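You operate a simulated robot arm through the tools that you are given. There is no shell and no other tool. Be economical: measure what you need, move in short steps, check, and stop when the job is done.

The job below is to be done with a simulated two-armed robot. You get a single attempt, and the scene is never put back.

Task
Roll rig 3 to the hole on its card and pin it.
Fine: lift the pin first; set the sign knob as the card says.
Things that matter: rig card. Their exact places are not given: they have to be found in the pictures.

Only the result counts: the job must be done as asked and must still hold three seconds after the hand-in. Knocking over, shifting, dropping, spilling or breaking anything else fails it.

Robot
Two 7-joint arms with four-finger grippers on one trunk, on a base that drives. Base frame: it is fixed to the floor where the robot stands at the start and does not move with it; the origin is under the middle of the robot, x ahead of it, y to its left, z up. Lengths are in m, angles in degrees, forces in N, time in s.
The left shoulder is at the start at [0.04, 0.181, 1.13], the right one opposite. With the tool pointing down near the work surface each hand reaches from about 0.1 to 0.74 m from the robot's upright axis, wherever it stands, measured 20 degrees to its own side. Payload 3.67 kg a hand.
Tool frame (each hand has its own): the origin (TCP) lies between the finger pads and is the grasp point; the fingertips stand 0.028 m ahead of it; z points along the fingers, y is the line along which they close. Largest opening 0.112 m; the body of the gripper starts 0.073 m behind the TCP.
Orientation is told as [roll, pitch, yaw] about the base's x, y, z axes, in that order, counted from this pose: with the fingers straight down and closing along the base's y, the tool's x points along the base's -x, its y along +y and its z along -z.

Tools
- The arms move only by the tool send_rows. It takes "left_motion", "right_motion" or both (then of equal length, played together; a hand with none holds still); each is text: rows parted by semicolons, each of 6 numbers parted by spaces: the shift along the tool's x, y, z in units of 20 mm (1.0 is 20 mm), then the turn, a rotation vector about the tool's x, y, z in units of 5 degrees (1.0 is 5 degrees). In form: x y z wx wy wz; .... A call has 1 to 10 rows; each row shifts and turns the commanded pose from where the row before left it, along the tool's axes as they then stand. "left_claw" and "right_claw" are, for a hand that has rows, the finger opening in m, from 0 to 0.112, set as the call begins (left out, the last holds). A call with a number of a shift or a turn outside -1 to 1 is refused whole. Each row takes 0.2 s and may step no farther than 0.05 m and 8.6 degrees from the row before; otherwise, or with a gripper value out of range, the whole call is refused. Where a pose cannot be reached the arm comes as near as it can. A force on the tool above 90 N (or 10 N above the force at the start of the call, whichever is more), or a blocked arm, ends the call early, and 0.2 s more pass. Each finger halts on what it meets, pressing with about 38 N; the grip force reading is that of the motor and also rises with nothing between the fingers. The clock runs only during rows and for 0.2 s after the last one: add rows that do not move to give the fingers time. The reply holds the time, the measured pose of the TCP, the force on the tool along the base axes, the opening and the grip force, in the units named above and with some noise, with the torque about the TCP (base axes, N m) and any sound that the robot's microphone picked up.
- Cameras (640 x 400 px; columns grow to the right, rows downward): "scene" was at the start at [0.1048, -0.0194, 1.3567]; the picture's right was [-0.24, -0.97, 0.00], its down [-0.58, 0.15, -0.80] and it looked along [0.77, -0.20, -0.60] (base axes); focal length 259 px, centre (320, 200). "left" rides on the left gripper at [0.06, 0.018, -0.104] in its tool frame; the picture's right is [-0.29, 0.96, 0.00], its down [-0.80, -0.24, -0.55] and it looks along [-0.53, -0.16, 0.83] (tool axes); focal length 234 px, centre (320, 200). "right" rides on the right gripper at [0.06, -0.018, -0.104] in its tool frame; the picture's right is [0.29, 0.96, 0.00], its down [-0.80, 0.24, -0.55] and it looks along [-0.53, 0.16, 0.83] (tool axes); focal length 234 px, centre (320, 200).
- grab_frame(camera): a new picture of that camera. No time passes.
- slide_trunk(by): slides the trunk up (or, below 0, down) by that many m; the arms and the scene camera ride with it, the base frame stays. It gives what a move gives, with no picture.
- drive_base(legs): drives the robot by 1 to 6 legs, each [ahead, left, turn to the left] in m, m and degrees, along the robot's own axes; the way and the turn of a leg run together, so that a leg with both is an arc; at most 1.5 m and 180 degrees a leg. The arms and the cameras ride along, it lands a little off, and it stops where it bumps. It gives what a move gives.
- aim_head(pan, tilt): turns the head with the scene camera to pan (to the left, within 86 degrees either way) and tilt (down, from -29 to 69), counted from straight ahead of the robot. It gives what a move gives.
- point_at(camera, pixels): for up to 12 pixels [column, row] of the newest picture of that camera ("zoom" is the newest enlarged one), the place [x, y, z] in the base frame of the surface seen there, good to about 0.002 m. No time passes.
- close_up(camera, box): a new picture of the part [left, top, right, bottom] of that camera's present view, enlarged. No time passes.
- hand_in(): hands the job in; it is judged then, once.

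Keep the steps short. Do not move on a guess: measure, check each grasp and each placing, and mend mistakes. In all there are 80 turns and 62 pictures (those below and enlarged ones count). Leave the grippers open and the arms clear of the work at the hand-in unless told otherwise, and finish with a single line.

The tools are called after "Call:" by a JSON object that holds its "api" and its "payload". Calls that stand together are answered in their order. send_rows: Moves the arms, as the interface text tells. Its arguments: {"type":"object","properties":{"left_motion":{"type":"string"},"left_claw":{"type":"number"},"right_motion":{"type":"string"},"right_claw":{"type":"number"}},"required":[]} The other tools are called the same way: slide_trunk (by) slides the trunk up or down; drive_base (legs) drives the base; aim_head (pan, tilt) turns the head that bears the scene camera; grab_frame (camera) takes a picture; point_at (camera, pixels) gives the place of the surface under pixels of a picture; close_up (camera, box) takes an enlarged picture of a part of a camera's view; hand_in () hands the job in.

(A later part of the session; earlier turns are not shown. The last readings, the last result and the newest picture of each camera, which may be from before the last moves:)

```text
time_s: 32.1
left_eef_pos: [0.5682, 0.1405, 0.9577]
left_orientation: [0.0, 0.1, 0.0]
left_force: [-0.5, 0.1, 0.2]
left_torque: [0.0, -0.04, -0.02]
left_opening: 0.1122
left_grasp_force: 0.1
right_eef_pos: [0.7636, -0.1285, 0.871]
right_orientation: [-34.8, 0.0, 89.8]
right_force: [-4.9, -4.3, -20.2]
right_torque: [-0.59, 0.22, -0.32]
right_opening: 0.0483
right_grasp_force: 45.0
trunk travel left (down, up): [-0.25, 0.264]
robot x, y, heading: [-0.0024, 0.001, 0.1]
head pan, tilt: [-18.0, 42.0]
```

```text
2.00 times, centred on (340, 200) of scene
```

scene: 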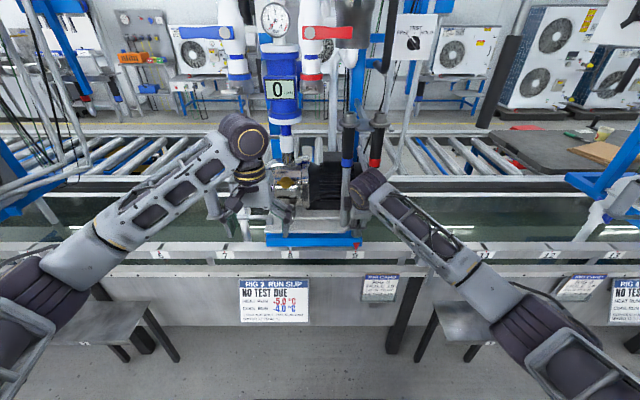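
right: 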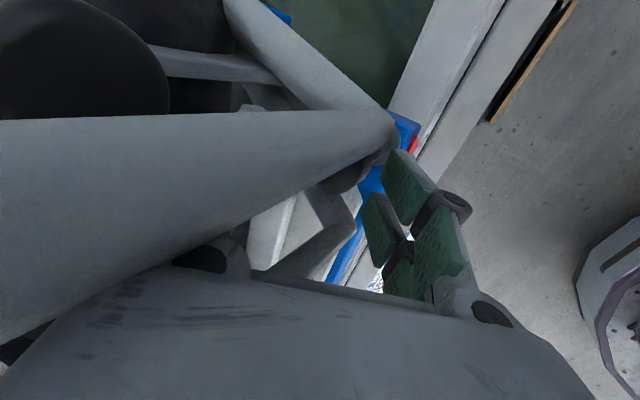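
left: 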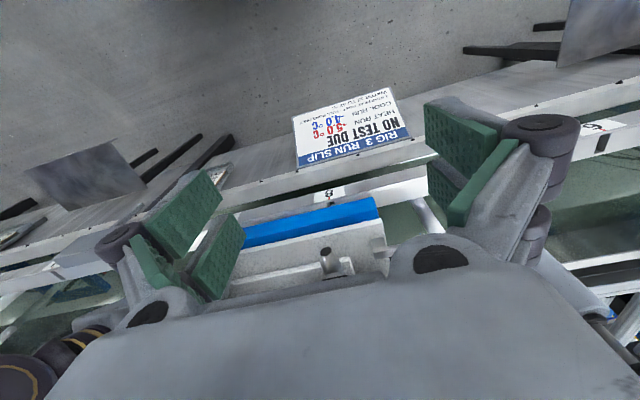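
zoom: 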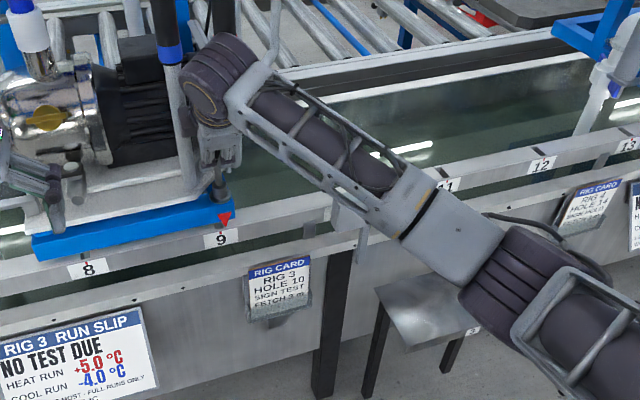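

I measure ticks of 8, 9 and 12, the pointer, and the forearm height above the grey box.

Call:
{"api": "point_at", "payload": {"camera": "zoom", "pixels": [[87, 261], [88, 268], [221, 231], [221, 237], [540, 159], [541, 166], [627, 139], [449, 181], [224, 218], [355, 190], [400, 215], [440, 245]]}}

Call:
{"api": "close_up", "payload": {"camera": "scene", "box": [270, 180, 330, 280]}}

Call:
{"api": "close_up", "payload": {"camera": "scene", "box": [430, 210, 500, 255]}}

```text
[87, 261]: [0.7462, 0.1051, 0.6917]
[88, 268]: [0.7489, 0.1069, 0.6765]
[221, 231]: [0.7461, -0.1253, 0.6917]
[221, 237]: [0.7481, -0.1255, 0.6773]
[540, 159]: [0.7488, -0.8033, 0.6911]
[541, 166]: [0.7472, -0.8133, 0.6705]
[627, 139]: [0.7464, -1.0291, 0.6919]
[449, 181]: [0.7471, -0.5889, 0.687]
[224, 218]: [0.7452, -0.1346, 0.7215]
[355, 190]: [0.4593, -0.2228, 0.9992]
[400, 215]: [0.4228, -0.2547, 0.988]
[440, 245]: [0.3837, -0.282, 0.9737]
```

```text
4.00 times, centred on (300, 230) of scene
```

zoom: 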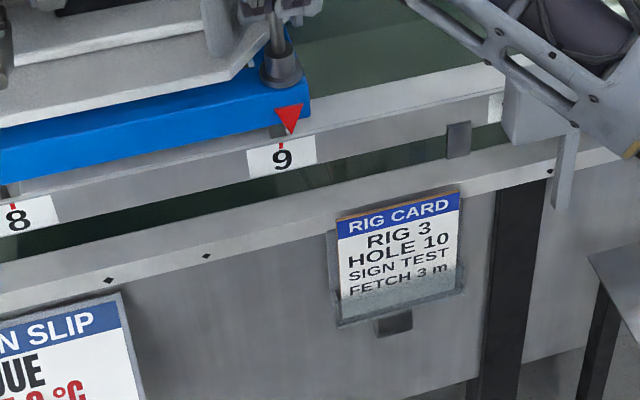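

```text
8.89 times, centred on (465, 232) of scene
```

zoom: 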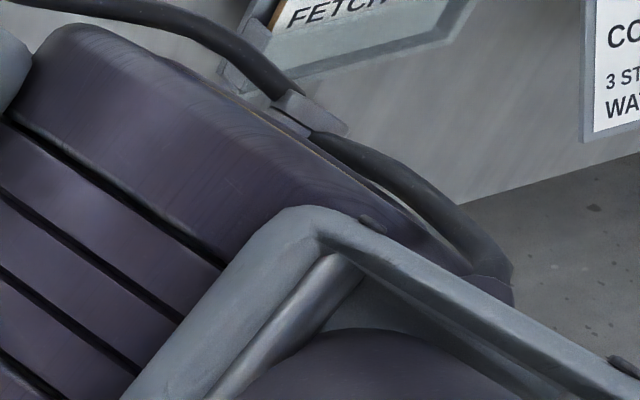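

Pitch is about 0.229 m, so hole 10 is near y≈-0.354. The forearm is well above the box. I roll about 0.108 m to the right, slowly.

Call:
{"api": "send_rows", "payload": {"right_motion": "0.3 0 0 0 0 0;0.6 0 0 0 0 0;0.6 0 0 0 0 0;0.6 0 0 0 0 0;0.6 0 0 0 0 0;0.6 0 0 0 0 0;0.6 0 0 0 0 0;0.6 0 0 0 0 0;0.6 0 0 0 0 0;0.3 0 0 0 0 0"}}

Call:
{"api": "grab_frame", "payload": {"camera": "scene"}}

```text
time_s: 34.3
left_eef_pos: [0.5678, 0.1388, 0.9597]
left_orientation: [0.1, 0.0, -0.1]
left_force: [-0.3, -0.7, -0.1]
left_torque: [-0.02, 0.0, 0.02]
left_opening: 0.1123
left_grasp_force: 0.1
right_eef_pos: [0.7613, -0.2432, 0.8732]
right_orientation: [-34.8, 0.3, 89.5]
right_force: [-9.5, -6.2, -15.0]
right_torque: [0.78, 0.24, 1.01]
right_opening: 0.0482
right_grasp_force: 45.8
trunk travel left (down, up): [-0.25, 0.264]
robot x, y, heading: [-0.0002, -0.0006, 0.1]
head pan, tilt: [-18.0, 42.0]
```

```text
24 pictures are left
```

scene: 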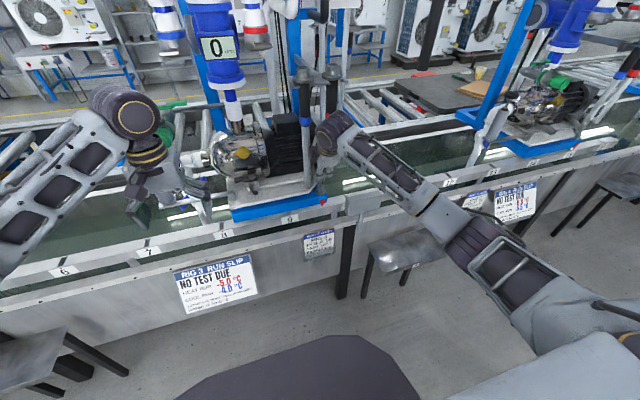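

Rolling well; the pointer is past 9. I continue about 90 mm and then look at hole 10.

Call:
{"api": "send_rows", "payload": {"right_motion": "0.3 0 0 0 0 0;0.6 0 0 0 0 0;0.6 0 0 0 0 0;0.6 0 0 0 0 0;0.6 0 0 0 0 0;0.6 0 0 0 0 0;0.6 0 0 0 0 0;0.4 0 0 0 0 0;0.2 0 0 0 0 0;0 0 0 0 0 0"}}

Call:
{"api": "aim_head", "payload": {"pan": -25, "tilt": 42}}

Call:
{"api": "close_up", "payload": {"camera": "scene", "box": [260, 120, 420, 220]}}

Call:
{"api": "grab_frame", "payload": {"camera": "right"}}

```text
time_s: 36.5
left_eef_pos: [0.5661, 0.1417, 0.9591]
left_orientation: [0.1, 0.1, 0.0]
left_force: [0.1, 0.5, 0.2]
left_torque: [-0.05, 0.02, 0.01]
left_opening: 0.1119
left_grasp_force: 0.1
right_eef_pos: [0.7612, -0.3226, 0.8731]
right_orientation: [-34.9, -0.2, 90.2]
right_force: [-10.1, -2.0, -11.8]
right_torque: [-0.83, -0.03, -1.15]
right_opening: 0.0481
right_grasp_force: 45.0
trunk travel left (down, up): [-0.25, 0.264]
robot x, y, heading: [0.0038, -0.0018, 0.4]
head pan, tilt: [-18.0, 42.0]
```

```text
time_s: 37.2
left_eef_pos: [0.5675, 0.1415, 0.9593]
left_orientation: [-0.1, -0.1, 0.1]
left_force: [0.4, -0.1, 0.4]
left_torque: [-0.01, 0.01, -0.01]
left_opening: 0.112
left_grasp_force: 0.0
right_eef_pos: [0.7607, -0.32, 0.8734]
right_orientation: [-34.9, -0.2, 90.4]
right_force: [-12.8, 11.2, -13.4]
right_torque: [0.86, 0.09, 0.45]
right_opening: 0.0481
right_grasp_force: 45.1
trunk travel left (down, up): [-0.25, 0.264]
robot x, y, heading: [0.003, 0.0003, 0.2]
head pan, tilt: [-25.0, 42.0]
```

```text
4.00 times, centred on (340, 170) of scene
```

zoom: 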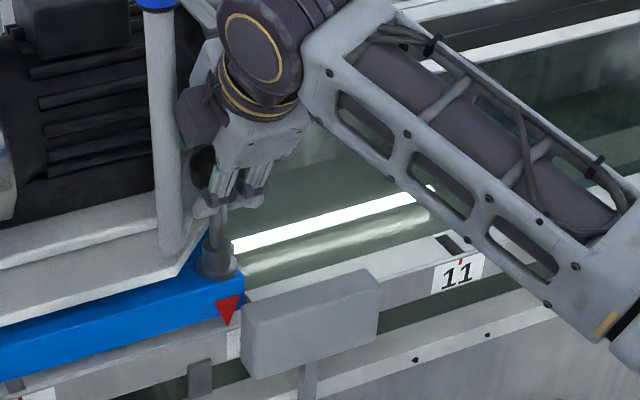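

```text
22 pictures are left
```

right: 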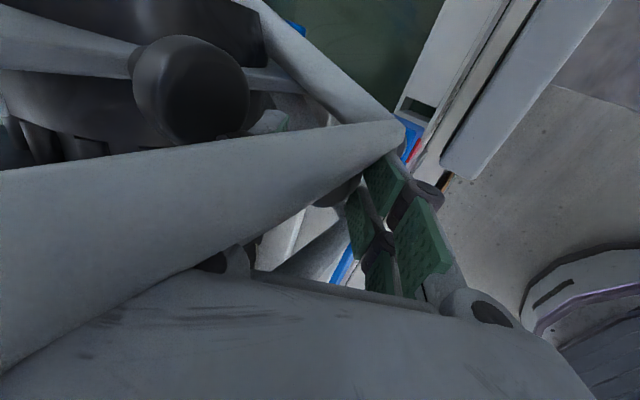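

The wrist picture shows hole 10's slot at (415,105) and the pointer at (412,148). I measure both, and the 11 tick.

Call:
{"api": "point_at", "payload": {"camera": "zoom", "pixels": [[460, 264], [448, 243], [440, 235], [466, 250], [228, 318], [240, 298], [217, 300]]}}

Call:
{"api": "close_up", "payload": {"camera": "right", "box": [370, 70, 470, 200]}}

Call:
{"api": "point_at", "payload": {"camera": "right", "pixels": [[405, 110], [415, 97], [432, 105], [425, 117], [405, 160], [414, 150], [420, 140]]}}

```text
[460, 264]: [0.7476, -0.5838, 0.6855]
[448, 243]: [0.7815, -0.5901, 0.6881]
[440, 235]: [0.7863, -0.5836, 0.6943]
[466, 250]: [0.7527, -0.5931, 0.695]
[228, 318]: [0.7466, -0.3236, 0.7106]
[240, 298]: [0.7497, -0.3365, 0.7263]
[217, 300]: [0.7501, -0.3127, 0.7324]
```

```text
3.08 times, centred on (420, 135) of right
```

zoom: 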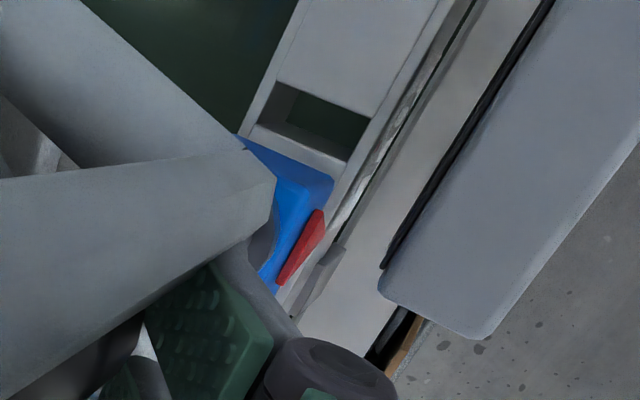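

```text
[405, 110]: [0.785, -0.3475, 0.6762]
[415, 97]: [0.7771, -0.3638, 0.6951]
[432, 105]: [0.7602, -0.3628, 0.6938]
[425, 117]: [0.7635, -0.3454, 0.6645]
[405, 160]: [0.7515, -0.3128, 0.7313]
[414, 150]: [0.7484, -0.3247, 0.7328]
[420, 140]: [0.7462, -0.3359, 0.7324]
```

I measure the slot's two edges on the rail top in the enlarged view.

Call:
{"api": "point_at", "payload": {"camera": "zoom", "pixels": [[322, 96], [322, 106], [330, 95], [298, 149], [300, 156], [296, 143], [320, 165], [270, 140]]}}

```text
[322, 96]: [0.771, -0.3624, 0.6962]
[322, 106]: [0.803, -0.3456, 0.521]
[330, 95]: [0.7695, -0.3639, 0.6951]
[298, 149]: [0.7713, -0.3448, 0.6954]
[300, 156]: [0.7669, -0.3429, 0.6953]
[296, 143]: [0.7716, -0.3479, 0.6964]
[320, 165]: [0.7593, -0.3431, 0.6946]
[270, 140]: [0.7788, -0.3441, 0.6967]
```

Slot 10 is centred at y≈-0.354; the pointer is at y≈-0.3245. I move 26 mm more and re-measure.

Call:
{"api": "send_rows", "payload": {"right_motion": "0.3 0 0 0 0 0;0.3 0 0 0 0 0;0.3 0 0 0 0 0;0.25 0 0 0 0 0;0.15 0 0 0 0 0;0 0 0 0 0 0;0 0 0 0 0 0;0 0 0 0 0 0;0 0 0 0 0 0"}}

Call:
{"api": "close_up", "payload": {"camera": "right", "box": [370, 70, 470, 200]}}

Call:
{"api": "point_at", "payload": {"camera": "zoom", "pixels": [[320, 210], [300, 245], [280, 280], [325, 215], [290, 265], [310, 220]]}}

```text
time_s: 39.2
left_eef_pos: [0.5672, 0.1413, 0.9591]
left_orientation: [0.1, -0.2, 0.1]
left_force: [0.1, -1.0, 0.4]
left_torque: [-0.01, 0.01, 0.0]
left_opening: 0.1118
left_grasp_force: 0.0
right_eef_pos: [0.7613, -0.3484, 0.8731]
right_orientation: [-34.9, -0.1, 90.1]
right_force: [-14.6, -5.4, -11.9]
right_torque: [-0.81, 0.02, -1.03]
right_opening: 0.0479
right_grasp_force: 45.7
trunk travel left (down, up): [-0.25, 0.264]
robot x, y, heading: [-0.002, 0.0033, -0.2]
head pan, tilt: [-25.0, 42.0]
```

```text
3.08 times, centred on (420, 135) of right
```

zoom: 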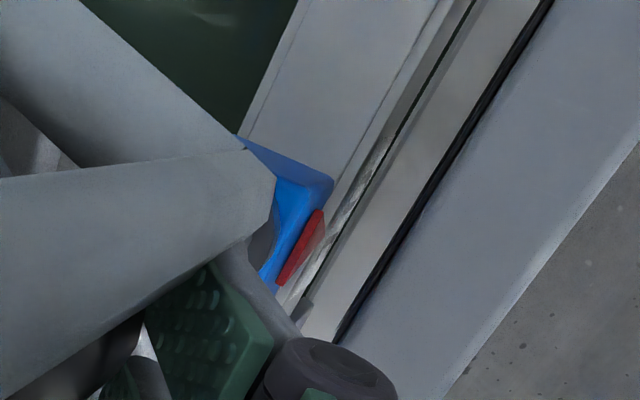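

```text
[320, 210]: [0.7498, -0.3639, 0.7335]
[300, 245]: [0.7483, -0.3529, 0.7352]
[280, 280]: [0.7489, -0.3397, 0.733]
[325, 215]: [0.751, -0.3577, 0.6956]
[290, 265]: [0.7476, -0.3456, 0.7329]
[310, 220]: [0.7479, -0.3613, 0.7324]
```

The pointer is centred at about -0.352, about 2–3 mm short. I nudge 2.4 mm and start lowering 12 mm.

Call:
{"api": "send_rows", "payload": {"right_motion": "0.12 0 0 0 0 0;0 0 0 0 0 0;0 0 0 0 0 0;0 0.1435 0.205 0 0 0;0 0.1435 0.205 0 0 0;0 0.057 0.08 0 0 0;0 0 0 0 0 0;0 0 0 0 0 0"}}

```text
time_s: 41.0
left_eef_pos: [0.5672, 0.1412, 0.9591]
left_orientation: [0.0, 0.0, 0.0]
left_force: [0.4, 0.3, 0.2]
left_torque: [0.02, -0.02, 0.02]
left_opening: 0.1121
left_grasp_force: 0.1
right_eef_pos: [0.7628, -0.3533, 0.8607]
right_orientation: [-34.9, 0.1, 90.1]
right_force: [-8.8, 8.9, -7.7]
right_torque: [0.38, 0.71, 0.02]
right_opening: 0.0481
right_grasp_force: 45.1
trunk travel left (down, up): [-0.25, 0.264]
robot x, y, heading: [-0.0012, -0.0008, -0.2]
head pan, tilt: [-25.0, 42.0]
```

No resistance yet. I lower 8 mm more and check.

Call:
{"api": "send_rows", "payload": {"right_motion": "0 0.115 0.164 0 0 0;0 0.115 0.164 0 0 0;0 0 0 0 0 0;0 0 0 0 0 0"}}

Call:
{"api": "close_up", "payload": {"camera": "scene", "box": [260, 120, 420, 220]}}

```text
time_s: 42.0
left_eef_pos: [0.5661, 0.1409, 0.9592]
left_orientation: [0.0, 0.0, -0.1]
left_force: [0.0, -0.7, 0.0]
left_torque: [0.04, -0.02, 0.04]
left_opening: 0.1123
left_grasp_force: 0.0
right_eef_pos: [0.7621, -0.3531, 0.8548]
right_orientation: [-35.0, 0.1, 90.0]
right_force: [-8.6, 5.1, -6.5]
right_torque: [-0.12, 0.23, -0.11]
right_opening: 0.0482
right_grasp_force: 44.9
trunk travel left (down, up): [-0.25, 0.264]
robot x, y, heading: [-0.0023, -0.0005, -0.0]
head pan, tilt: [-25.0, 42.0]
```

```text
4.00 times, centred on (340, 170) of scene
```

zoom: 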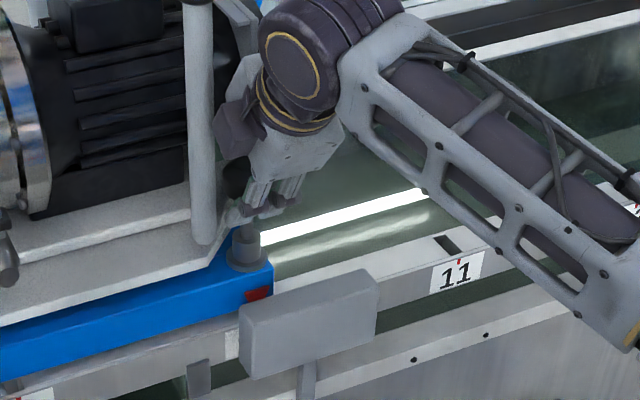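

Still descending freely. I lower another 8 mm (seated height about 0.847).

Call:
{"api": "send_rows", "payload": {"right_motion": "0 0.115 0.164 0 0 0;0 0.115 0.164 0 0 0;0 0 0 0 0 0;0 0 0 0 0 0"}}

```text
time_s: 43.0
left_eef_pos: [0.5684, 0.1407, 0.9592]
left_orientation: [0.0, 0.1, 0.0]
left_force: [-0.3, -0.1, 0.4]
left_torque: [-0.01, 0.01, 0.03]
left_opening: 0.1121
left_grasp_force: 0.0
right_eef_pos: [0.7626, -0.3515, 0.8464]
right_orientation: [-35.0, 0.0, 90.1]
right_force: [-6.6, 2.6, -5.7]
right_torque: [-0.15, -0.07, 0.0]
right_opening: 0.0482
right_grasp_force: 45.3
trunk travel left (down, up): [-0.25, 0.264]
robot x, y, heading: [0.003, 0.0021, 0.0]
head pan, tilt: [-25.0, 42.0]
```

Height 0.846 equals the pinned height at hole 9. I test engagement by nudging 5 mm sideways and reading the force.

Call:
{"api": "send_rows", "payload": {"right_motion": "0 0.04 0.06 0 0 0;0.2 0 0 0 0 0;0 0 0 0 0 0;0 0 0 0 0 0"}}

Call:
{"api": "send_rows", "payload": {"right_motion": "-0.25 0 0 0 0 0;-0.2 0 0 0 0 0;0 0 0 0 0 0;0 0 0 0 0 0"}}

```text
time_s: 44.0
left_eef_pos: [0.5684, 0.1424, 0.9597]
left_orientation: [0.1, 0.0, 0.1]
left_force: [-0.1, 0.2, 0.5]
left_torque: [-0.03, 0.0, -0.01]
left_opening: 0.1121
left_grasp_force: 0.1
right_eef_pos: [0.7606, -0.3537, 0.8446]
right_orientation: [-34.9, 0.0, 90.2]
right_force: [-6.1, 14.8, -6.2]
right_torque: [0.92, 0.21, 0.46]
right_opening: 0.0481
right_grasp_force: 45.3
trunk travel left (down, up): [-0.25, 0.264]
robot x, y, heading: [0.0024, 0.0034, 0.2]
head pan, tilt: [-25.0, 42.0]
```

```text
time_s: 45.0
left_eef_pos: [0.5667, 0.1385, 0.9592]
left_orientation: [0.0, -0.1, 0.0]
left_force: [0.7, -0.6, -0.5]
left_torque: [-0.03, 0.01, 0.02]
left_opening: 0.1119
left_grasp_force: 0.1
right_eef_pos: [0.7619, -0.353, 0.8445]
right_orientation: [-35.0, 0.3, 89.6]
right_force: [-2.1, -13.3, -6.1]
right_torque: [-1.09, -0.27, -0.74]
right_opening: 0.0482
right_grasp_force: 44.8
trunk travel left (down, up): [-0.25, 0.264]
robot x, y, heading: [0.0009, -0.0003, -0.2]
head pan, tilt: [-25.0, 42.0]
```

The pin resists both ways: engaged. I centre the command, open the hand and back out.

Call:
{"api": "send_rows", "payload": {"right_motion": "0.12 0 0 0 0 0;0 0 0 0 0 0;0 0 0 0 0 0"}}

Call:
{"api": "send_rows", "payload": {"right_motion": "0 0 0 0 0 0;0 0 0 0 0 0;-0.15 0 -0.3 0 0 0;0 0 -0.7 0 0 0;0 0 -0.8 0 0 0;0 0 -1 0 0 0;0 0 -1 0 0 0;0 0 -1 0 0 0;0 0 -1 0 0 0;0 0 0 0 0 0", "right_claw": 0.07}}

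Call:
{"api": "grab_frame", "payload": {"camera": "right"}}

```text
time_s: 45.8
left_eef_pos: [0.5671, 0.1401, 0.9593]
left_orientation: [0.1, 0.0, 0.0]
left_force: [-0.2, -0.2, 0.5]
left_torque: [0.0, -0.03, -0.04]
left_opening: 0.1122
left_grasp_force: 0.0
right_eef_pos: [0.7619, -0.3511, 0.8433]
right_orientation: [-34.9, -0.2, 90.0]
right_force: [-5.1, -8.9, -7.0]
right_torque: [-0.32, 0.32, -0.29]
right_opening: 0.0482
right_grasp_force: 44.5
trunk travel left (down, up): [-0.25, 0.264]
robot x, y, heading: [-0.0014, -0.003, -0.0]
head pan, tilt: [-25.0, 42.0]
```

```text
time_s: 48.0
left_eef_pos: [0.568, 0.141, 0.9594]
left_orientation: [0.1, 0.0, 0.0]
left_force: [0.7, 0.1, -0.3]
left_torque: [0.0, 0.01, 0.03]
left_opening: 0.1118
left_grasp_force: 0.0
right_eef_pos: [0.6944, -0.3473, 0.9386]
right_orientation: [-34.9, -0.1, 90.0]
right_force: [-0.7, 0.7, -0.6]
right_torque: [-0.03, -0.03, 0.01]
right_opening: 0.0703
right_grasp_force: 0.1
trunk travel left (down, up): [-0.25, 0.264]
robot x, y, heading: [0.0021, 0.0012, -0.0]
head pan, tilt: [-25.0, 42.0]
```

```text
18 pictures are left
```

right: 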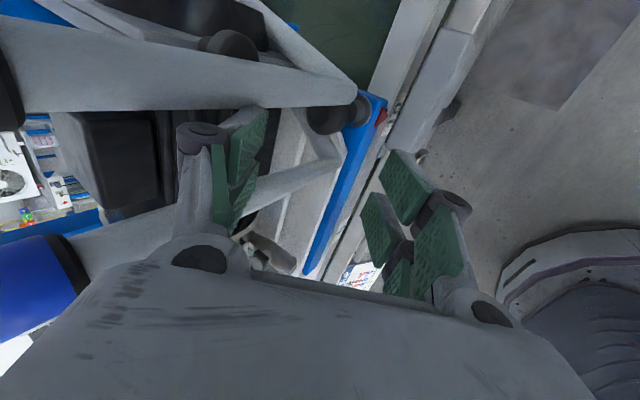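

Clear. I check the knob height: it should be as it was at hole 9 (surface z about 0.84, pin y about -0.354).

Call:
{"api": "point_at", "payload": {"camera": "right", "pixels": [[325, 119], [340, 118], [362, 108], [382, 115], [315, 119]]}}

Call:
{"api": "aim_head", "payload": {"pan": -22, "tilt": 15}}

Call:
{"api": "grab_frame", "payload": {"camera": "scene"}}

```text
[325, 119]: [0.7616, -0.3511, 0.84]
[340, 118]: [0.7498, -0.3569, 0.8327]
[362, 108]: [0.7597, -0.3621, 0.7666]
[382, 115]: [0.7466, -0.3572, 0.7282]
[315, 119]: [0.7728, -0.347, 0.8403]
```

```text
time_s: 48.9
left_eef_pos: [0.5668, 0.1409, 0.9594]
left_orientation: [0.1, 0.0, 0.0]
left_force: [0.3, 0.3, -0.5]
left_torque: [-0.04, 0.0, 0.0]
left_opening: 0.1122
left_grasp_force: 0.1
right_eef_pos: [0.6936, -0.347, 0.9397]
right_orientation: [-34.9, -0.1, 90.0]
right_force: [-0.2, -0.1, -0.3]
right_torque: [0.01, -0.01, -0.02]
right_opening: 0.0699
right_grasp_force: 0.1
trunk travel left (down, up): [-0.25, 0.264]
robot x, y, heading: [0.0016, 0.0022, 0.1]
head pan, tilt: [-22.0, 15.0]
```

```text
17 pictures are left
```

scene: 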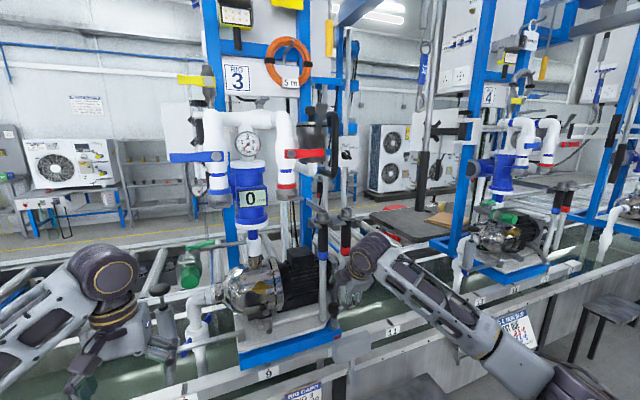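

The pin sits at the same height as before (0.840), at hole 10. Now the knob: it travelled with the rig, at about (348,152). I enlarge and measure, and look down for the floor clearance.

Call:
{"api": "close_up", "payload": {"camera": "scene", "box": [310, 100, 400, 200]}}

Call:
{"api": "point_at", "payload": {"camera": "zoom", "pixels": [[200, 120], [270, 190], [280, 200], [300, 190], [265, 160], [345, 130], [345, 190], [300, 340], [340, 280], [240, 160]]}}

Call:
{"api": "aim_head", "payload": {"pan": -25, "tilt": 62}}

Call:
{"api": "grab_frame", "payload": {"camera": "scene"}}

```text
4.00 times, centred on (355, 150) of scene
```

zoom: 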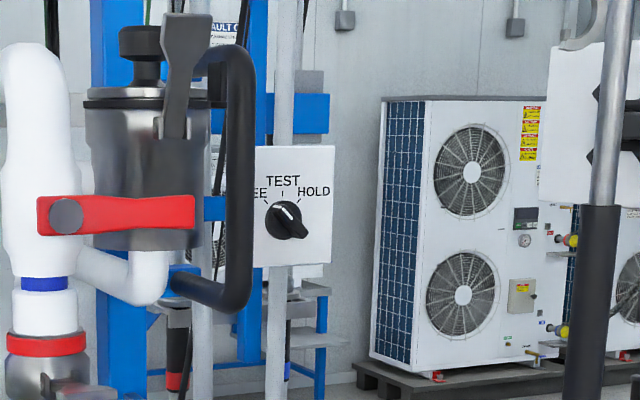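

```text
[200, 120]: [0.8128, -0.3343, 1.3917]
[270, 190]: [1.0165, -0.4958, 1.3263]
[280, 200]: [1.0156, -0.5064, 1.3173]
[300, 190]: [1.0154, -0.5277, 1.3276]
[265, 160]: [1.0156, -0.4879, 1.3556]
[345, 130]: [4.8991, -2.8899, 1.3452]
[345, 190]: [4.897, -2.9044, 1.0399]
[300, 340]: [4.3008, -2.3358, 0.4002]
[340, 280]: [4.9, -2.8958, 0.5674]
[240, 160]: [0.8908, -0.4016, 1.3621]
```

```text
time_s: 50.0
left_eef_pos: [0.5668, 0.1409, 0.9599]
left_orientation: [0.0, 0.1, 0.0]
left_force: [0.5, 0.1, -0.7]
left_torque: [-0.03, 0.0, 0.0]
left_opening: 0.1119
left_grasp_force: 0.0
right_eef_pos: [0.695, -0.347, 0.939]
right_orientation: [-35.0, 0.0, 90.0]
right_force: [-0.5, -0.7, 0.4]
right_torque: [0.02, -0.01, 0.0]
right_opening: 0.07
right_grasp_force: 0.0
trunk travel left (down, up): [-0.25, 0.264]
robot x, y, heading: [-0.0015, 0.0004, 0.1]
head pan, tilt: [-25.0, 62.0]
```

```text
15 pictures are left
```

scene: 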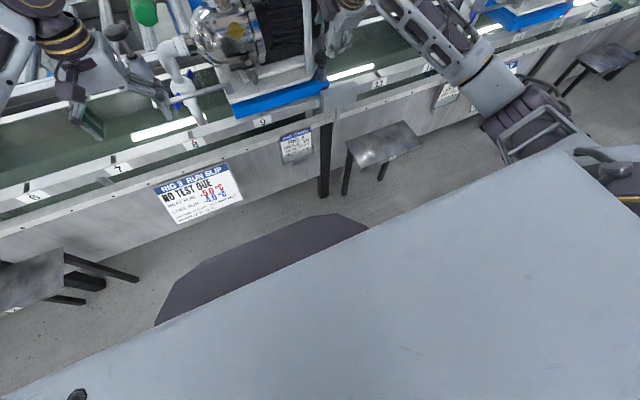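

I measure the stool, the base's front edge and the bench front for driving clearance.

Call:
{"api": "point_at", "payload": {"camera": "scene", "pixels": [[340, 217], [260, 240], [346, 192], [383, 178], [355, 145], [420, 130], [375, 165], [323, 190], [250, 200], [368, 232], [345, 85]]}}

```text
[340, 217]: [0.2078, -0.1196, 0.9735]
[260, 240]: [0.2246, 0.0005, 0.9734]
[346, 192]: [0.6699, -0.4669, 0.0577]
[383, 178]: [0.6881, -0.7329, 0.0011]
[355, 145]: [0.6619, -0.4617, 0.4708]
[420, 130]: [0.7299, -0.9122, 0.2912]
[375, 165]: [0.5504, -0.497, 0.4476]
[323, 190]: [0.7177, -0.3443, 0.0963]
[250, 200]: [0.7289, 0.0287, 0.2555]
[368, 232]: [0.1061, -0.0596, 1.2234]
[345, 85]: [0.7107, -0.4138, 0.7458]
```

The stool spans x 0.53–0.70, y≈-0.46 and beyond, so I'll drive only 0.15 m ahead and 0.1 m right, after pulling both arms back. First I retract both hands, then turn the right hand to point forward with its closing line across the knob's bar.

Call:
{"api": "send_rows", "payload": {"right_motion": "0 0 -1 0 0 0;0 0 -1 0 0 0;0 0 -1 0 0 0;0 0 -1 0 0 0;0 0 -1 0 0 0;0 0 -1 0 0 0;0 0 -1 0 0 0;0 0 -1 0 0 0", "left_motion": "0.94 0 0 0 0 0;0.94 0 0 0 0 0;0.94 0 0 0 0 0;0.94 0 0 0 0 0;0.94 0 0 0 0 0;0.94 0 0 0 0 0;0.94 0 0 0 0 0;0.94 0 0 0 0 0"}}

Call:
{"api": "send_rows", "payload": {"right_motion": "0 0 0 1 0 0;0 0 0 1 0 0;0 0 0 1 0 0;0 0 0 1 0 0;0 0 0 1 0 0;0 0 0 1 0 0;0 0 0 1 0 0;0 0 0 1 0 0;0 0 0 1 0 0;0 0 0 1 0 0"}}

Call:
{"api": "send_rows", "payload": {"right_motion": "0 0 0 1 0 0;0 0 0 0 0 1;0 0 0 0 0 1;0 0 0 0 0 1;0 0 0 0 0 1;0 0 0 0 0 1;0 0 0 0 0 1;0 0 0 0 0 1;0 0 0 0 0 1;0 0 0 0 0 1"}}

Call:
{"api": "slide_trunk", "payload": {"by": 0.15}}

```text
time_s: 51.9
left_eef_pos: [0.4155, 0.141, 0.9594]
left_orientation: [0.0, -0.1, 0.1]
left_force: [0.0, 0.1, -1.0]
left_torque: [-0.01, -0.01, -0.01]
left_opening: 0.1119
left_grasp_force: 0.0
right_eef_pos: [0.601, -0.3477, 1.0709]
right_orientation: [-34.9, 0.1, 90.0]
right_force: [0.1, -0.8, 0.9]
right_torque: [-0.01, -0.03, 0.0]
right_opening: 0.0701
right_grasp_force: 0.1
trunk travel left (down, up): [-0.25, 0.264]
robot x, y, heading: [-0.0014, 0.0014, -0.0]
head pan, tilt: [-25.0, 62.0]
```

```text
time_s: 54.0
left_eef_pos: [0.4172, 0.1416, 0.9574]
left_orientation: [0.1, 0.0, 0.0]
left_force: [0.9, -0.4, -0.2]
left_torque: [-0.03, 0.02, 0.02]
left_opening: 0.112
left_grasp_force: 0.1
right_eef_pos: [0.6022, -0.3479, 1.071]
right_orientation: [-85.1, 0.0, 90.0]
right_force: [-0.5, 0.1, 0.2]
right_torque: [0.02, -0.01, 0.05]
right_opening: 0.0699
right_grasp_force: 0.0
trunk travel left (down, up): [-0.25, 0.264]
robot x, y, heading: [0.0001, 0.0012, -0.0]
head pan, tilt: [-25.0, 62.0]
```

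```text
time_s: 56.2
left_eef_pos: [0.4178, 0.1407, 0.9583]
left_orientation: [0.0, 0.1, 0.1]
left_force: [0.1, 0.5, 0.1]
left_torque: [0.03, 0.0, -0.02]
left_opening: 0.1121
left_grasp_force: 0.1
right_eef_pos: [0.6027, -0.3462, 1.0703]
right_orientation: [-90.1, -45.1, 90.1]
right_force: [-0.1, -0.1, 0.5]
right_torque: [0.0, -0.03, 0.03]
right_opening: 0.0701
right_grasp_force: 0.1
trunk travel left (down, up): [-0.25, 0.264]
robot x, y, heading: [0.0015, -0.0017, -0.2]
head pan, tilt: [-25.0, 62.0]
```

```text
time_s: 58.0
left_eef_pos: [0.4165, 0.1407, 1.1078]
left_orientation: [0.0, 0.0, 0.1]
left_force: [-0.2, -0.3, 0.5]
left_torque: [0.01, 0.0, 0.0]
left_opening: 0.1119
left_grasp_force: 0.1
right_eef_pos: [0.6041, -0.3476, 1.2199]
right_orientation: [-90.0, -45.0, 90.0]
right_force: [0.2, 0.2, -0.7]
right_torque: [0.0, 0.0, 0.02]
right_opening: 0.0701
right_grasp_force: 0.0
trunk travel left (down, up): [-0.4, 0.114]
robot x, y, heading: [0.0024, 0.0013, 0.2]
head pan, tilt: [-25.0, 62.0]
```

I raise the right hand to knob height and out to y≈-0.45, then look before driving.

Call:
{"api": "send_rows", "payload": {"right_motion": "0.1 -0.91 0 0 0 0;0.1 -0.91 0 0 0 0;0.1 -0.91 0 0 0 0;0.1 -0.91 0 0 0 0;0.1 -0.91 0 0 0 0;0.1 -0.91 0 0 0 0;0.1 -0.91 0 0 0 0;0 0 0 0 0 0"}}

Call:
{"api": "aim_head", "payload": {"pan": -28, "tilt": 22}}

Call:
{"api": "grab_frame", "payload": {"camera": "scene"}}

```text
time_s: 59.8
left_eef_pos: [0.4171, 0.1422, 1.1076]
left_orientation: [-0.1, 0.1, 0.0]
left_force: [-0.2, -0.5, -0.7]
left_torque: [-0.01, 0.03, -0.01]
left_opening: 0.112
left_grasp_force: 0.0
right_eef_pos: [0.603, -0.4476, 1.2986]
right_orientation: [-90.1, -45.0, 90.0]
right_force: [-0.1, 0.1, 1.2]
right_torque: [0.01, 0.01, 0.02]
right_opening: 0.07
right_grasp_force: 0.1
trunk travel left (down, up): [-0.4, 0.114]
robot x, y, heading: [-0.0019, 0.0026, -0.1]
head pan, tilt: [-25.0, 62.0]
```

```text
time_s: 60.9
left_eef_pos: [0.4167, 0.1406, 1.1068]
left_orientation: [0.0, 0.0, -0.1]
left_force: [0.2, 0.2, -0.3]
left_torque: [-0.02, 0.01, -0.05]
left_opening: 0.1118
left_grasp_force: 0.1
right_eef_pos: [0.6037, -0.4481, 1.2994]
right_orientation: [-90.1, -45.0, 90.1]
right_force: [0.7, 0.2, 0.6]
right_torque: [-0.01, 0.0, 0.01]
right_opening: 0.07
right_grasp_force: 0.0
trunk travel left (down, up): [-0.4, 0.114]
robot x, y, heading: [0.0006, -0.0041, 0.1]
head pan, tilt: [-28.0, 22.0]
```

```text
14 pictures are left
```

scene: 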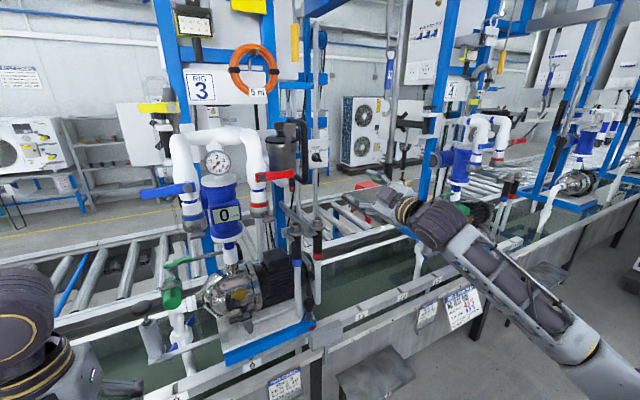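

I check the standing pole at (390,90) and other items near the way.

Call:
{"api": "point_at", "payload": {"camera": "scene", "pixels": [[390, 90], [388, 150], [404, 150], [318, 158], [318, 153], [293, 175], [324, 70], [308, 150], [370, 195], [296, 230], [318, 245], [290, 178]]}}

Call:
{"api": "drive_base", "payload": {"legs": [[0.08, -0.1, 0]]}}

```text
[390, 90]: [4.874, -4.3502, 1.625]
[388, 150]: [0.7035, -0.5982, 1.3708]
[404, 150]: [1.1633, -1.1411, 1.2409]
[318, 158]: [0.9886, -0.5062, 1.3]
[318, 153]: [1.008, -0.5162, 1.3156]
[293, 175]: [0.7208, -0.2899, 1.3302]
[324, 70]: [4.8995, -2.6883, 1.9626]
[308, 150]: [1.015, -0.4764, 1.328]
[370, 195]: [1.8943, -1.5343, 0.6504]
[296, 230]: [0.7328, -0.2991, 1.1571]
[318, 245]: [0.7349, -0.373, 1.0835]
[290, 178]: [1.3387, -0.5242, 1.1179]
```

```text
time_s: 62.1
left_eef_pos: [0.4962, 0.0406, 1.1086]
left_orientation: [0.0, 0.0, 0.1]
left_force: [0.1, 0.2, 0.6]
left_torque: [0.01, 0.01, 0.02]
left_opening: 0.1123
left_grasp_force: 0.0
right_eef_pos: [0.6846, -0.5457, 1.3012]
right_orientation: [-90.3, -44.9, 90.3]
right_force: [-3.8, 7.6, 3.7]
right_torque: [-0.3, -0.14, -0.02]
right_opening: 0.0701
right_grasp_force: 0.2
trunk travel left (down, up): [-0.4, 0.114]
robot x, y, heading: [0.0832, -0.1007, -0.0]
head pan, tilt: [-28.0, 22.0]
```

There's a 9 N force: the pole at (0.70,-0.60) is close to the hand. I look at once.

Call:
{"api": "grab_frame", "payload": {"camera": "scene"}}

Call:
{"api": "point_at", "payload": {"camera": "scene", "pixels": [[368, 165]]}}

```text
13 pictures are left
```

scene: 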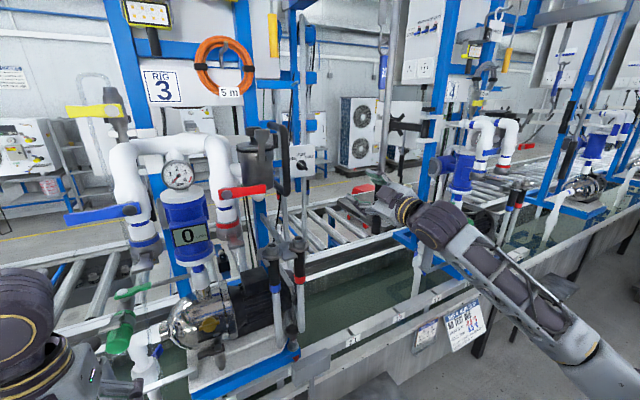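

```text
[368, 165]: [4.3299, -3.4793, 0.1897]
```

Call:
{"api": "close_up", "payload": {"camera": "scene", "box": [330, 0, 450, 260]}}

Call:
{"api": "point_at", "payload": {"camera": "scene", "pixels": [[384, 30], [384, 60], [383, 75], [382, 100], [381, 130], [381, 150], [380, 165], [379, 178], [384, 45], [378, 190]]}}

Call:
{"api": "send_rows", "payload": {"right_motion": "0 0 0 0 0 0"}}

```text
1.54 times, centred on (390, 130) of scene
```

zoom: 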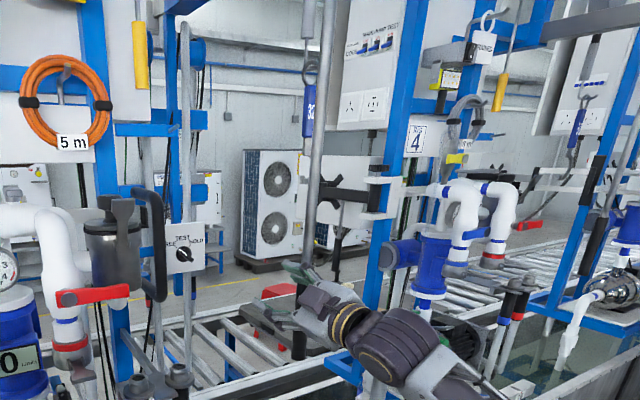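

```text
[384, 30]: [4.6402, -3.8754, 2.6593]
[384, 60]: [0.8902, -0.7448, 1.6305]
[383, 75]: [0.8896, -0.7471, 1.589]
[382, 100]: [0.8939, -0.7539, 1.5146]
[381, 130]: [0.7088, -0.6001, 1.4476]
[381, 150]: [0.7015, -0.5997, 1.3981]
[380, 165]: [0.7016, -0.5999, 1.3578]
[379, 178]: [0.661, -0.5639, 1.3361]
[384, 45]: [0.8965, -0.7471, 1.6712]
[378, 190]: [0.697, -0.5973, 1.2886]
```

```text
time_s: 62.5
left_eef_pos: [0.4962, 0.0412, 1.107]
left_orientation: [0.0, 0.0, 0.0]
left_force: [-0.5, -0.5, -0.4]
left_torque: [0.01, 0.06, -0.01]
left_opening: 0.112
left_grasp_force: 0.1
right_eef_pos: [0.6843, -0.546, 1.3011]
right_orientation: [-90.2, -44.9, 90.3]
right_force: [0.8, 2.5, 0.3]
right_torque: [0.0, -0.01, 0.02]
right_opening: 0.0697
right_grasp_force: 0.2
trunk travel left (down, up): [-0.4, 0.114]
robot x, y, heading: [0.0812, -0.0973, 0.1]
head pan, tilt: [-28.0, 22.0]
```

A hanging pole stands at (0.70,-0.60); it's where it was before (within 2 mm) and the hand just leans on it lightly (2.5 N). I move the hand 40 mm left, away from it.

Call:
{"api": "send_rows", "payload": {"right_motion": "-0.35 0.35 0 0 0 0;-0.35 0.35 0 0 0 0;-0.35 0.35 0 0 0 0;-0.36 0.36 0 0 0 0;0 0 0 0 0 0"}}

Call:
{"api": "close_up", "payload": {"camera": "scene", "box": [330, 100, 450, 240]}}

Call:
{"api": "point_at", "payload": {"camera": "scene", "pixels": [[381, 130], [381, 150], [380, 165], [380, 110]]}}

```text
time_s: 63.8
left_eef_pos: [0.4976, 0.041, 1.1087]
left_orientation: [0.0, -0.1, 0.1]
left_force: [0.2, -1.2, -0.1]
left_torque: [0.02, 0.0, 0.02]
left_opening: 0.1119
left_grasp_force: 0.1
right_eef_pos: [0.6837, -0.5066, 1.2999]
right_orientation: [-90.2, -45.0, 90.3]
right_force: [0.9, 0.0, 0.5]
right_torque: [0.01, -0.01, -0.01]
right_opening: 0.0698
right_grasp_force: 0.0
trunk travel left (down, up): [-0.4, 0.114]
robot x, y, heading: [0.0805, -0.0983, 0.5]
head pan, tilt: [-28.0, 22.0]
```

```text
2.86 times, centred on (390, 170) of scene
```

zoom: 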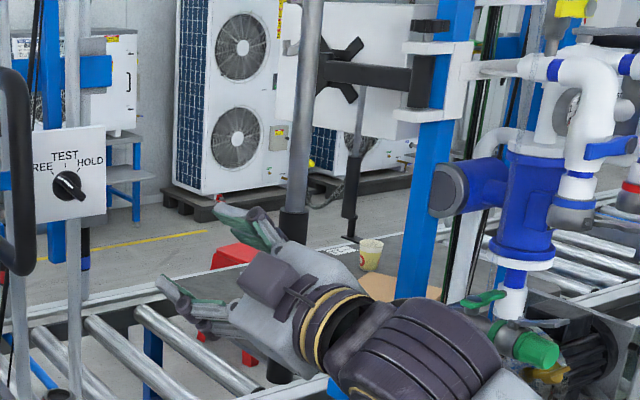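

```text
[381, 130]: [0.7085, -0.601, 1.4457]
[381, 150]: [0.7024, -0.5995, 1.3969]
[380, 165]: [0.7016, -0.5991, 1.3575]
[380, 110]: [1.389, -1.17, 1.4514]
```

The pole is undisturbed. I shift 15 mm further left and advance 0.12 m toward the knob.

Call:
{"api": "send_rows", "payload": {"right_motion": "-0.53 0.53 0 0 0 0;0 0 0.75 0 0 0;0 0 0.75 0 0 0;0 0 0.75 0 0 0;0 0 0.75 0 0 0;0 0 0.75 0 0 0;0 0 0.75 0 0 0;0 0 0.75 0 0 0;0 0 0.75 0 0 0;0 0 0 0 0 0"}}

Call:
{"api": "grab_frame", "payload": {"camera": "scene"}}

Call:
{"api": "grab_frame", "payload": {"camera": "right"}}

```text
time_s: 66.0
left_eef_pos: [0.4964, 0.041, 1.1078]
left_orientation: [0.1, 0.1, 0.1]
left_force: [-1.0, 0.2, 0.3]
left_torque: [0.0, -0.03, -0.01]
left_opening: 0.1122
left_grasp_force: 0.0
right_eef_pos: [0.8045, -0.4924, 1.3015]
right_orientation: [-90.2, -44.8, 90.3]
right_force: [-0.2, -0.3, 0.2]
right_torque: [0.01, 0.03, -0.02]
right_opening: 0.0702
right_grasp_force: 0.0
trunk travel left (down, up): [-0.4, 0.114]
robot x, y, heading: [0.0813, -0.0991, 0.3]
head pan, tilt: [-28.0, 22.0]
```

```text
10 pictures are left
```

scene: 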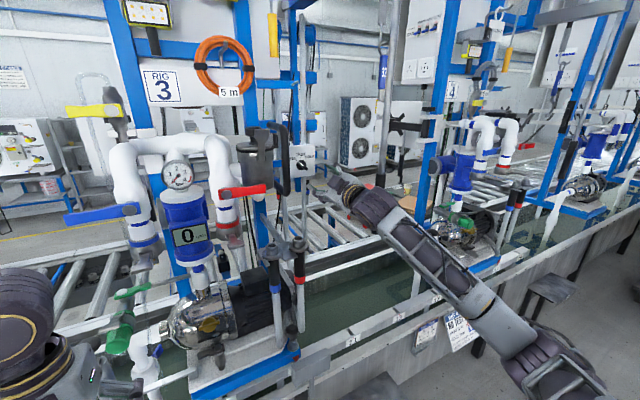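

```text
9 pictures are left
```

right: 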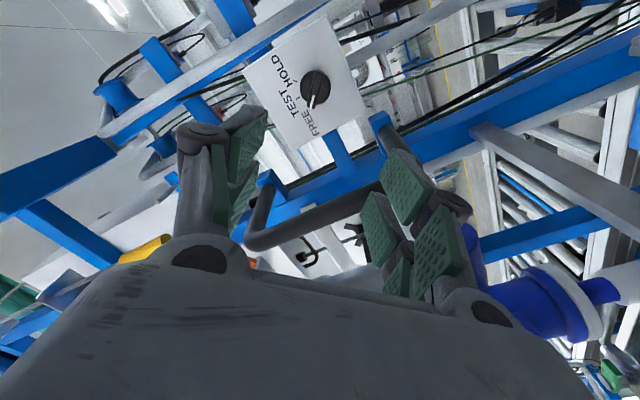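

No forces. I measure the knob from the wrist camera at (316,87) and recheck the pole.

Call:
{"api": "close_up", "payload": {"camera": "right", "box": [270, 40, 370, 140]}}

Call:
{"api": "point_at", "payload": {"camera": "right", "pixels": [[316, 86], [312, 104], [321, 74], [304, 92], [329, 80], [316, 95]]}}

Call:
{"api": "point_at", "payload": {"camera": "scene", "pixels": [[381, 130], [381, 150], [381, 170], [395, 200], [410, 220]]}}

```text
4.00 times, centred on (320, 90) of right
```

zoom: 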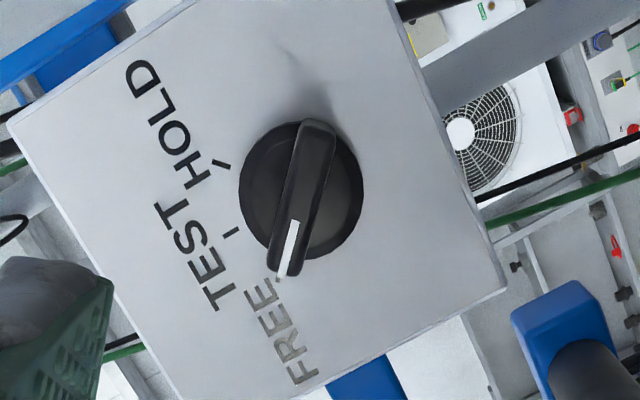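

```text
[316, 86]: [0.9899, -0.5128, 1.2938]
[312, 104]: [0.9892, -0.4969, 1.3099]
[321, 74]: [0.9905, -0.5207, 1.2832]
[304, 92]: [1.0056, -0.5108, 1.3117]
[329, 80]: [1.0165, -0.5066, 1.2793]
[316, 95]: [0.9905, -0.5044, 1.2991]
```

```text
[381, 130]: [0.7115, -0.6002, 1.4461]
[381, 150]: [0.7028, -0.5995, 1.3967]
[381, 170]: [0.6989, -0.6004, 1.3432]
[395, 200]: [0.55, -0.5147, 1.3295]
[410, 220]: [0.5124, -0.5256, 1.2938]
```

Pole unmoved. The knob's axis is about (y -0.507, z 1.299), bar front x 0.990, disc front x 1.006. I align and advance to x≈0.935 with opening 0.05.

Call:
{"api": "send_rows", "payload": {"right_motion": "0.3 -0.215 0 0 0 0;0.3 -0.215 0.4 0 0 0;0 0 0.8 0 0 0;0 0 0.8 0 0 0;0 0 0.8 0 0 0;0 0 0.8 0 0 0;0 0 0.8 0 0 0;0 0 0.8 0 0 0;0 0 0.8 0 0 0;0 0 0.5 0 0 0", "right_claw": 0.05}}

Call:
{"api": "send_rows", "payload": {"right_motion": "0 0 0 0 0 0;0 0 0 0 0 0"}}

Call:
{"api": "grab_frame", "payload": {"camera": "right"}}

Call:
{"api": "point_at", "payload": {"camera": "right", "pixels": [[316, 86], [320, 100]]}}

```text
time_s: 68.2
left_eef_pos: [0.4963, 0.0402, 1.1083]
left_orientation: [0.1, 0.1, 0.0]
left_force: [-0.2, -0.3, 0.4]
left_torque: [-0.01, -0.01, 0.02]
left_opening: 0.1121
left_grasp_force: 0.0
right_eef_pos: [0.9352, -0.5052, 1.2988]
right_orientation: [-90.1, -44.9, 90.3]
right_force: [0.4, 0.4, 0.2]
right_torque: [0.0, -0.02, 0.04]
right_opening: 0.0499
right_grasp_force: 0.1
trunk travel left (down, up): [-0.4, 0.114]
robot x, y, heading: [0.0818, -0.0988, -0.2]
head pan, tilt: [-28.0, 22.0]
```

```text
time_s: 68.8
left_eef_pos: [0.4972, 0.0414, 1.1075]
left_orientation: [-0.1, 0.0, 0.0]
left_force: [0.7, -0.4, 0.0]
left_torque: [0.0, 0.01, 0.03]
left_opening: 0.1122
left_grasp_force: 0.0
right_eef_pos: [0.9345, -0.5054, 1.2994]
right_orientation: [-90.2, -45.0, 90.2]
right_force: [-1.2, 0.4, -0.7]
right_torque: [0.02, 0.01, 0.01]
right_opening: 0.0499
right_grasp_force: 0.2
trunk travel left (down, up): [-0.4, 0.114]
robot x, y, heading: [0.0776, -0.1033, 0.1]
head pan, tilt: [-28.0, 22.0]
```

```text
7 pictures are left
```

right: 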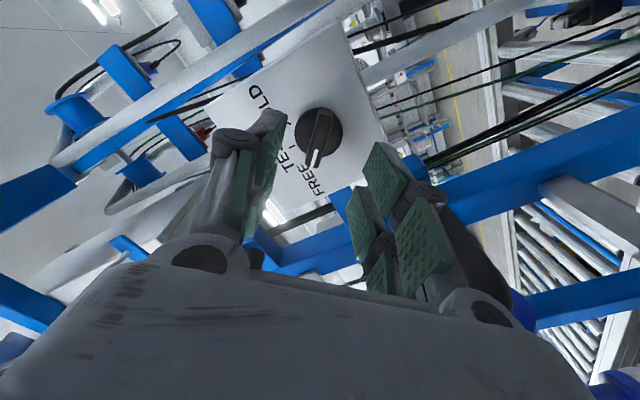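

```text
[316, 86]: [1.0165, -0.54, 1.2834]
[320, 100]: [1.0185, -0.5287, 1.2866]
```

The bar at (318,137) lies between the finger planes. I measure it once more.

Call:
{"api": "point_at", "payload": {"camera": "right", "pixels": [[324, 116], [319, 137], [313, 162], [304, 125], [336, 140]]}}

```text
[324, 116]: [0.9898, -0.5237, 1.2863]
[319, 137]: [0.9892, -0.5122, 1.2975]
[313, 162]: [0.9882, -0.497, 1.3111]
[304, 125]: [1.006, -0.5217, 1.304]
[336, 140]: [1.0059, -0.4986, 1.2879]
```

I correct 3–5 mm to the measured axis (y -0.510, z 1.297) and advance 39 mm.

Call:
{"api": "send_rows", "payload": {"right_motion": "0.24 -0.17 0 0 0 0;0 0 0.5 0 0 0;0 0 0.5 0 0 0;0 0 0.5 0 0 0;0 0 0.45 0 0 0;0 0 0 0 0 0"}}

Call:
{"api": "grab_frame", "payload": {"camera": "right"}}

```text
time_s: 70.2
left_eef_pos: [0.4973, 0.0406, 1.1075]
left_orientation: [0.0, 0.1, 0.1]
left_force: [-0.4, 0.1, -0.1]
left_torque: [-0.01, 0.0, -0.02]
left_opening: 0.1121
left_grasp_force: 0.1
right_eef_pos: [0.9727, -0.5108, 1.2988]
right_orientation: [-90.2, -44.9, 90.2]
right_force: [0.2, -0.6, 0.5]
right_torque: [-0.01, 0.05, 0.05]
right_opening: 0.0498
right_grasp_force: 0.1
trunk travel left (down, up): [-0.4, 0.114]
robot x, y, heading: [0.0803, -0.1006, -0.2]
head pan, tilt: [-28.0, 22.0]
```

```text
6 pictures are left
```

right: 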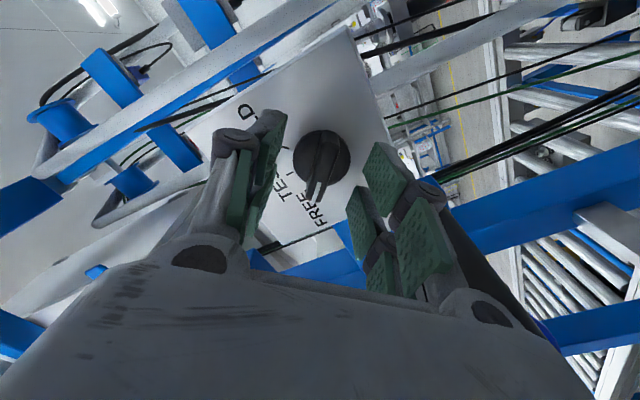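

Well centred. I close onto the bar.

Call:
{"api": "send_rows", "payload": {"right_motion": "0 0 0 0 0 0;0 0 0 0 0 0;0 0 0 0 0 0;0 0 0 0 0 0", "right_claw": 0.0}}

```text
time_s: 71.2
left_eef_pos: [0.4982, 0.0416, 1.1074]
left_orientation: [0.0, -0.1, 0.0]
left_force: [0.6, 0.5, 1.6]
left_torque: [-0.01, -0.03, 0.0]
left_opening: 0.112
left_grasp_force: 0.0
right_eef_pos: [0.9729, -0.5104, 1.2973]
right_orientation: [-90.1, -45.0, 90.4]
right_force: [-2.0, 4.1, -3.6]
right_torque: [0.02, -0.23, 0.41]
right_opening: 0.011
right_grasp_force: 45.2
trunk travel left (down, up): [-0.4, 0.114]
robot x, y, heading: [0.0851, -0.1028, 0.2]
head pan, tilt: [-28.0, 22.0]
```

Gripped (opening 0.011). I turn 45° clockwise (toward TEST), in two parts.

Call:
{"api": "send_rows", "payload": {"right_motion": "0 0 0 0 0 1;0 0 0 0 0 1;0 0 0 0 0 1;0 0 0 0 0 1;0 0 0 0 0 0"}}

Call:
{"api": "send_rows", "payload": {"right_motion": "0 0 0 0 0 1;0 0 0 0 0 1;0 0 0 0 0 1;0 0 0 0 0 1;0 0 0 0 0 1;0 0 0 0 0 0;0 0 0 0 0 0"}}

Call:
{"api": "grab_frame", "payload": {"camera": "right"}}

```text
time_s: 72.3
left_eef_pos: [0.496, 0.0415, 1.1073]
left_orientation: [0.0, 0.0, 0.1]
left_force: [-0.9, -0.1, -0.9]
left_torque: [0.02, -0.01, 0.0]
left_opening: 0.1123
left_grasp_force: 0.1
right_eef_pos: [0.9728, -0.5095, 1.2964]
right_orientation: [-90.1, -65.1, 90.3]
right_force: [-6.1, 8.5, -9.4]
right_torque: [-0.01, -0.62, 0.62]
right_opening: 0.0111
right_grasp_force: 45.1
trunk travel left (down, up): [-0.4, 0.114]
robot x, y, heading: [0.0823, -0.099, 0.4]
head pan, tilt: [-28.0, 22.0]
```

```text
time_s: 74.0
left_eef_pos: [0.4972, 0.0421, 1.1066]
left_orientation: [0.1, 0.0, 0.2]
left_force: [-0.1, 0.5, -1.0]
left_torque: [0.03, 0.0, 0.03]
left_opening: 0.1121
left_grasp_force: 0.2
right_eef_pos: [0.9726, -0.5106, 1.2968]
right_orientation: [-92.3, -89.9, 92.6]
right_force: [-11.2, 11.0, -16.6]
right_torque: [0.03, 0.11, 0.28]
right_opening: 0.0108
right_grasp_force: 44.7
trunk travel left (down, up): [-0.4, 0.114]
robot x, y, heading: [0.0816, -0.1009, -0.1]
head pan, tilt: [-28.0, 22.0]
```

```text
5 pictures are left
```

right: 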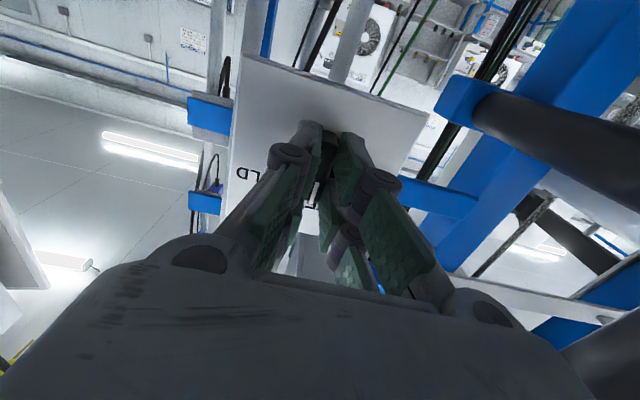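

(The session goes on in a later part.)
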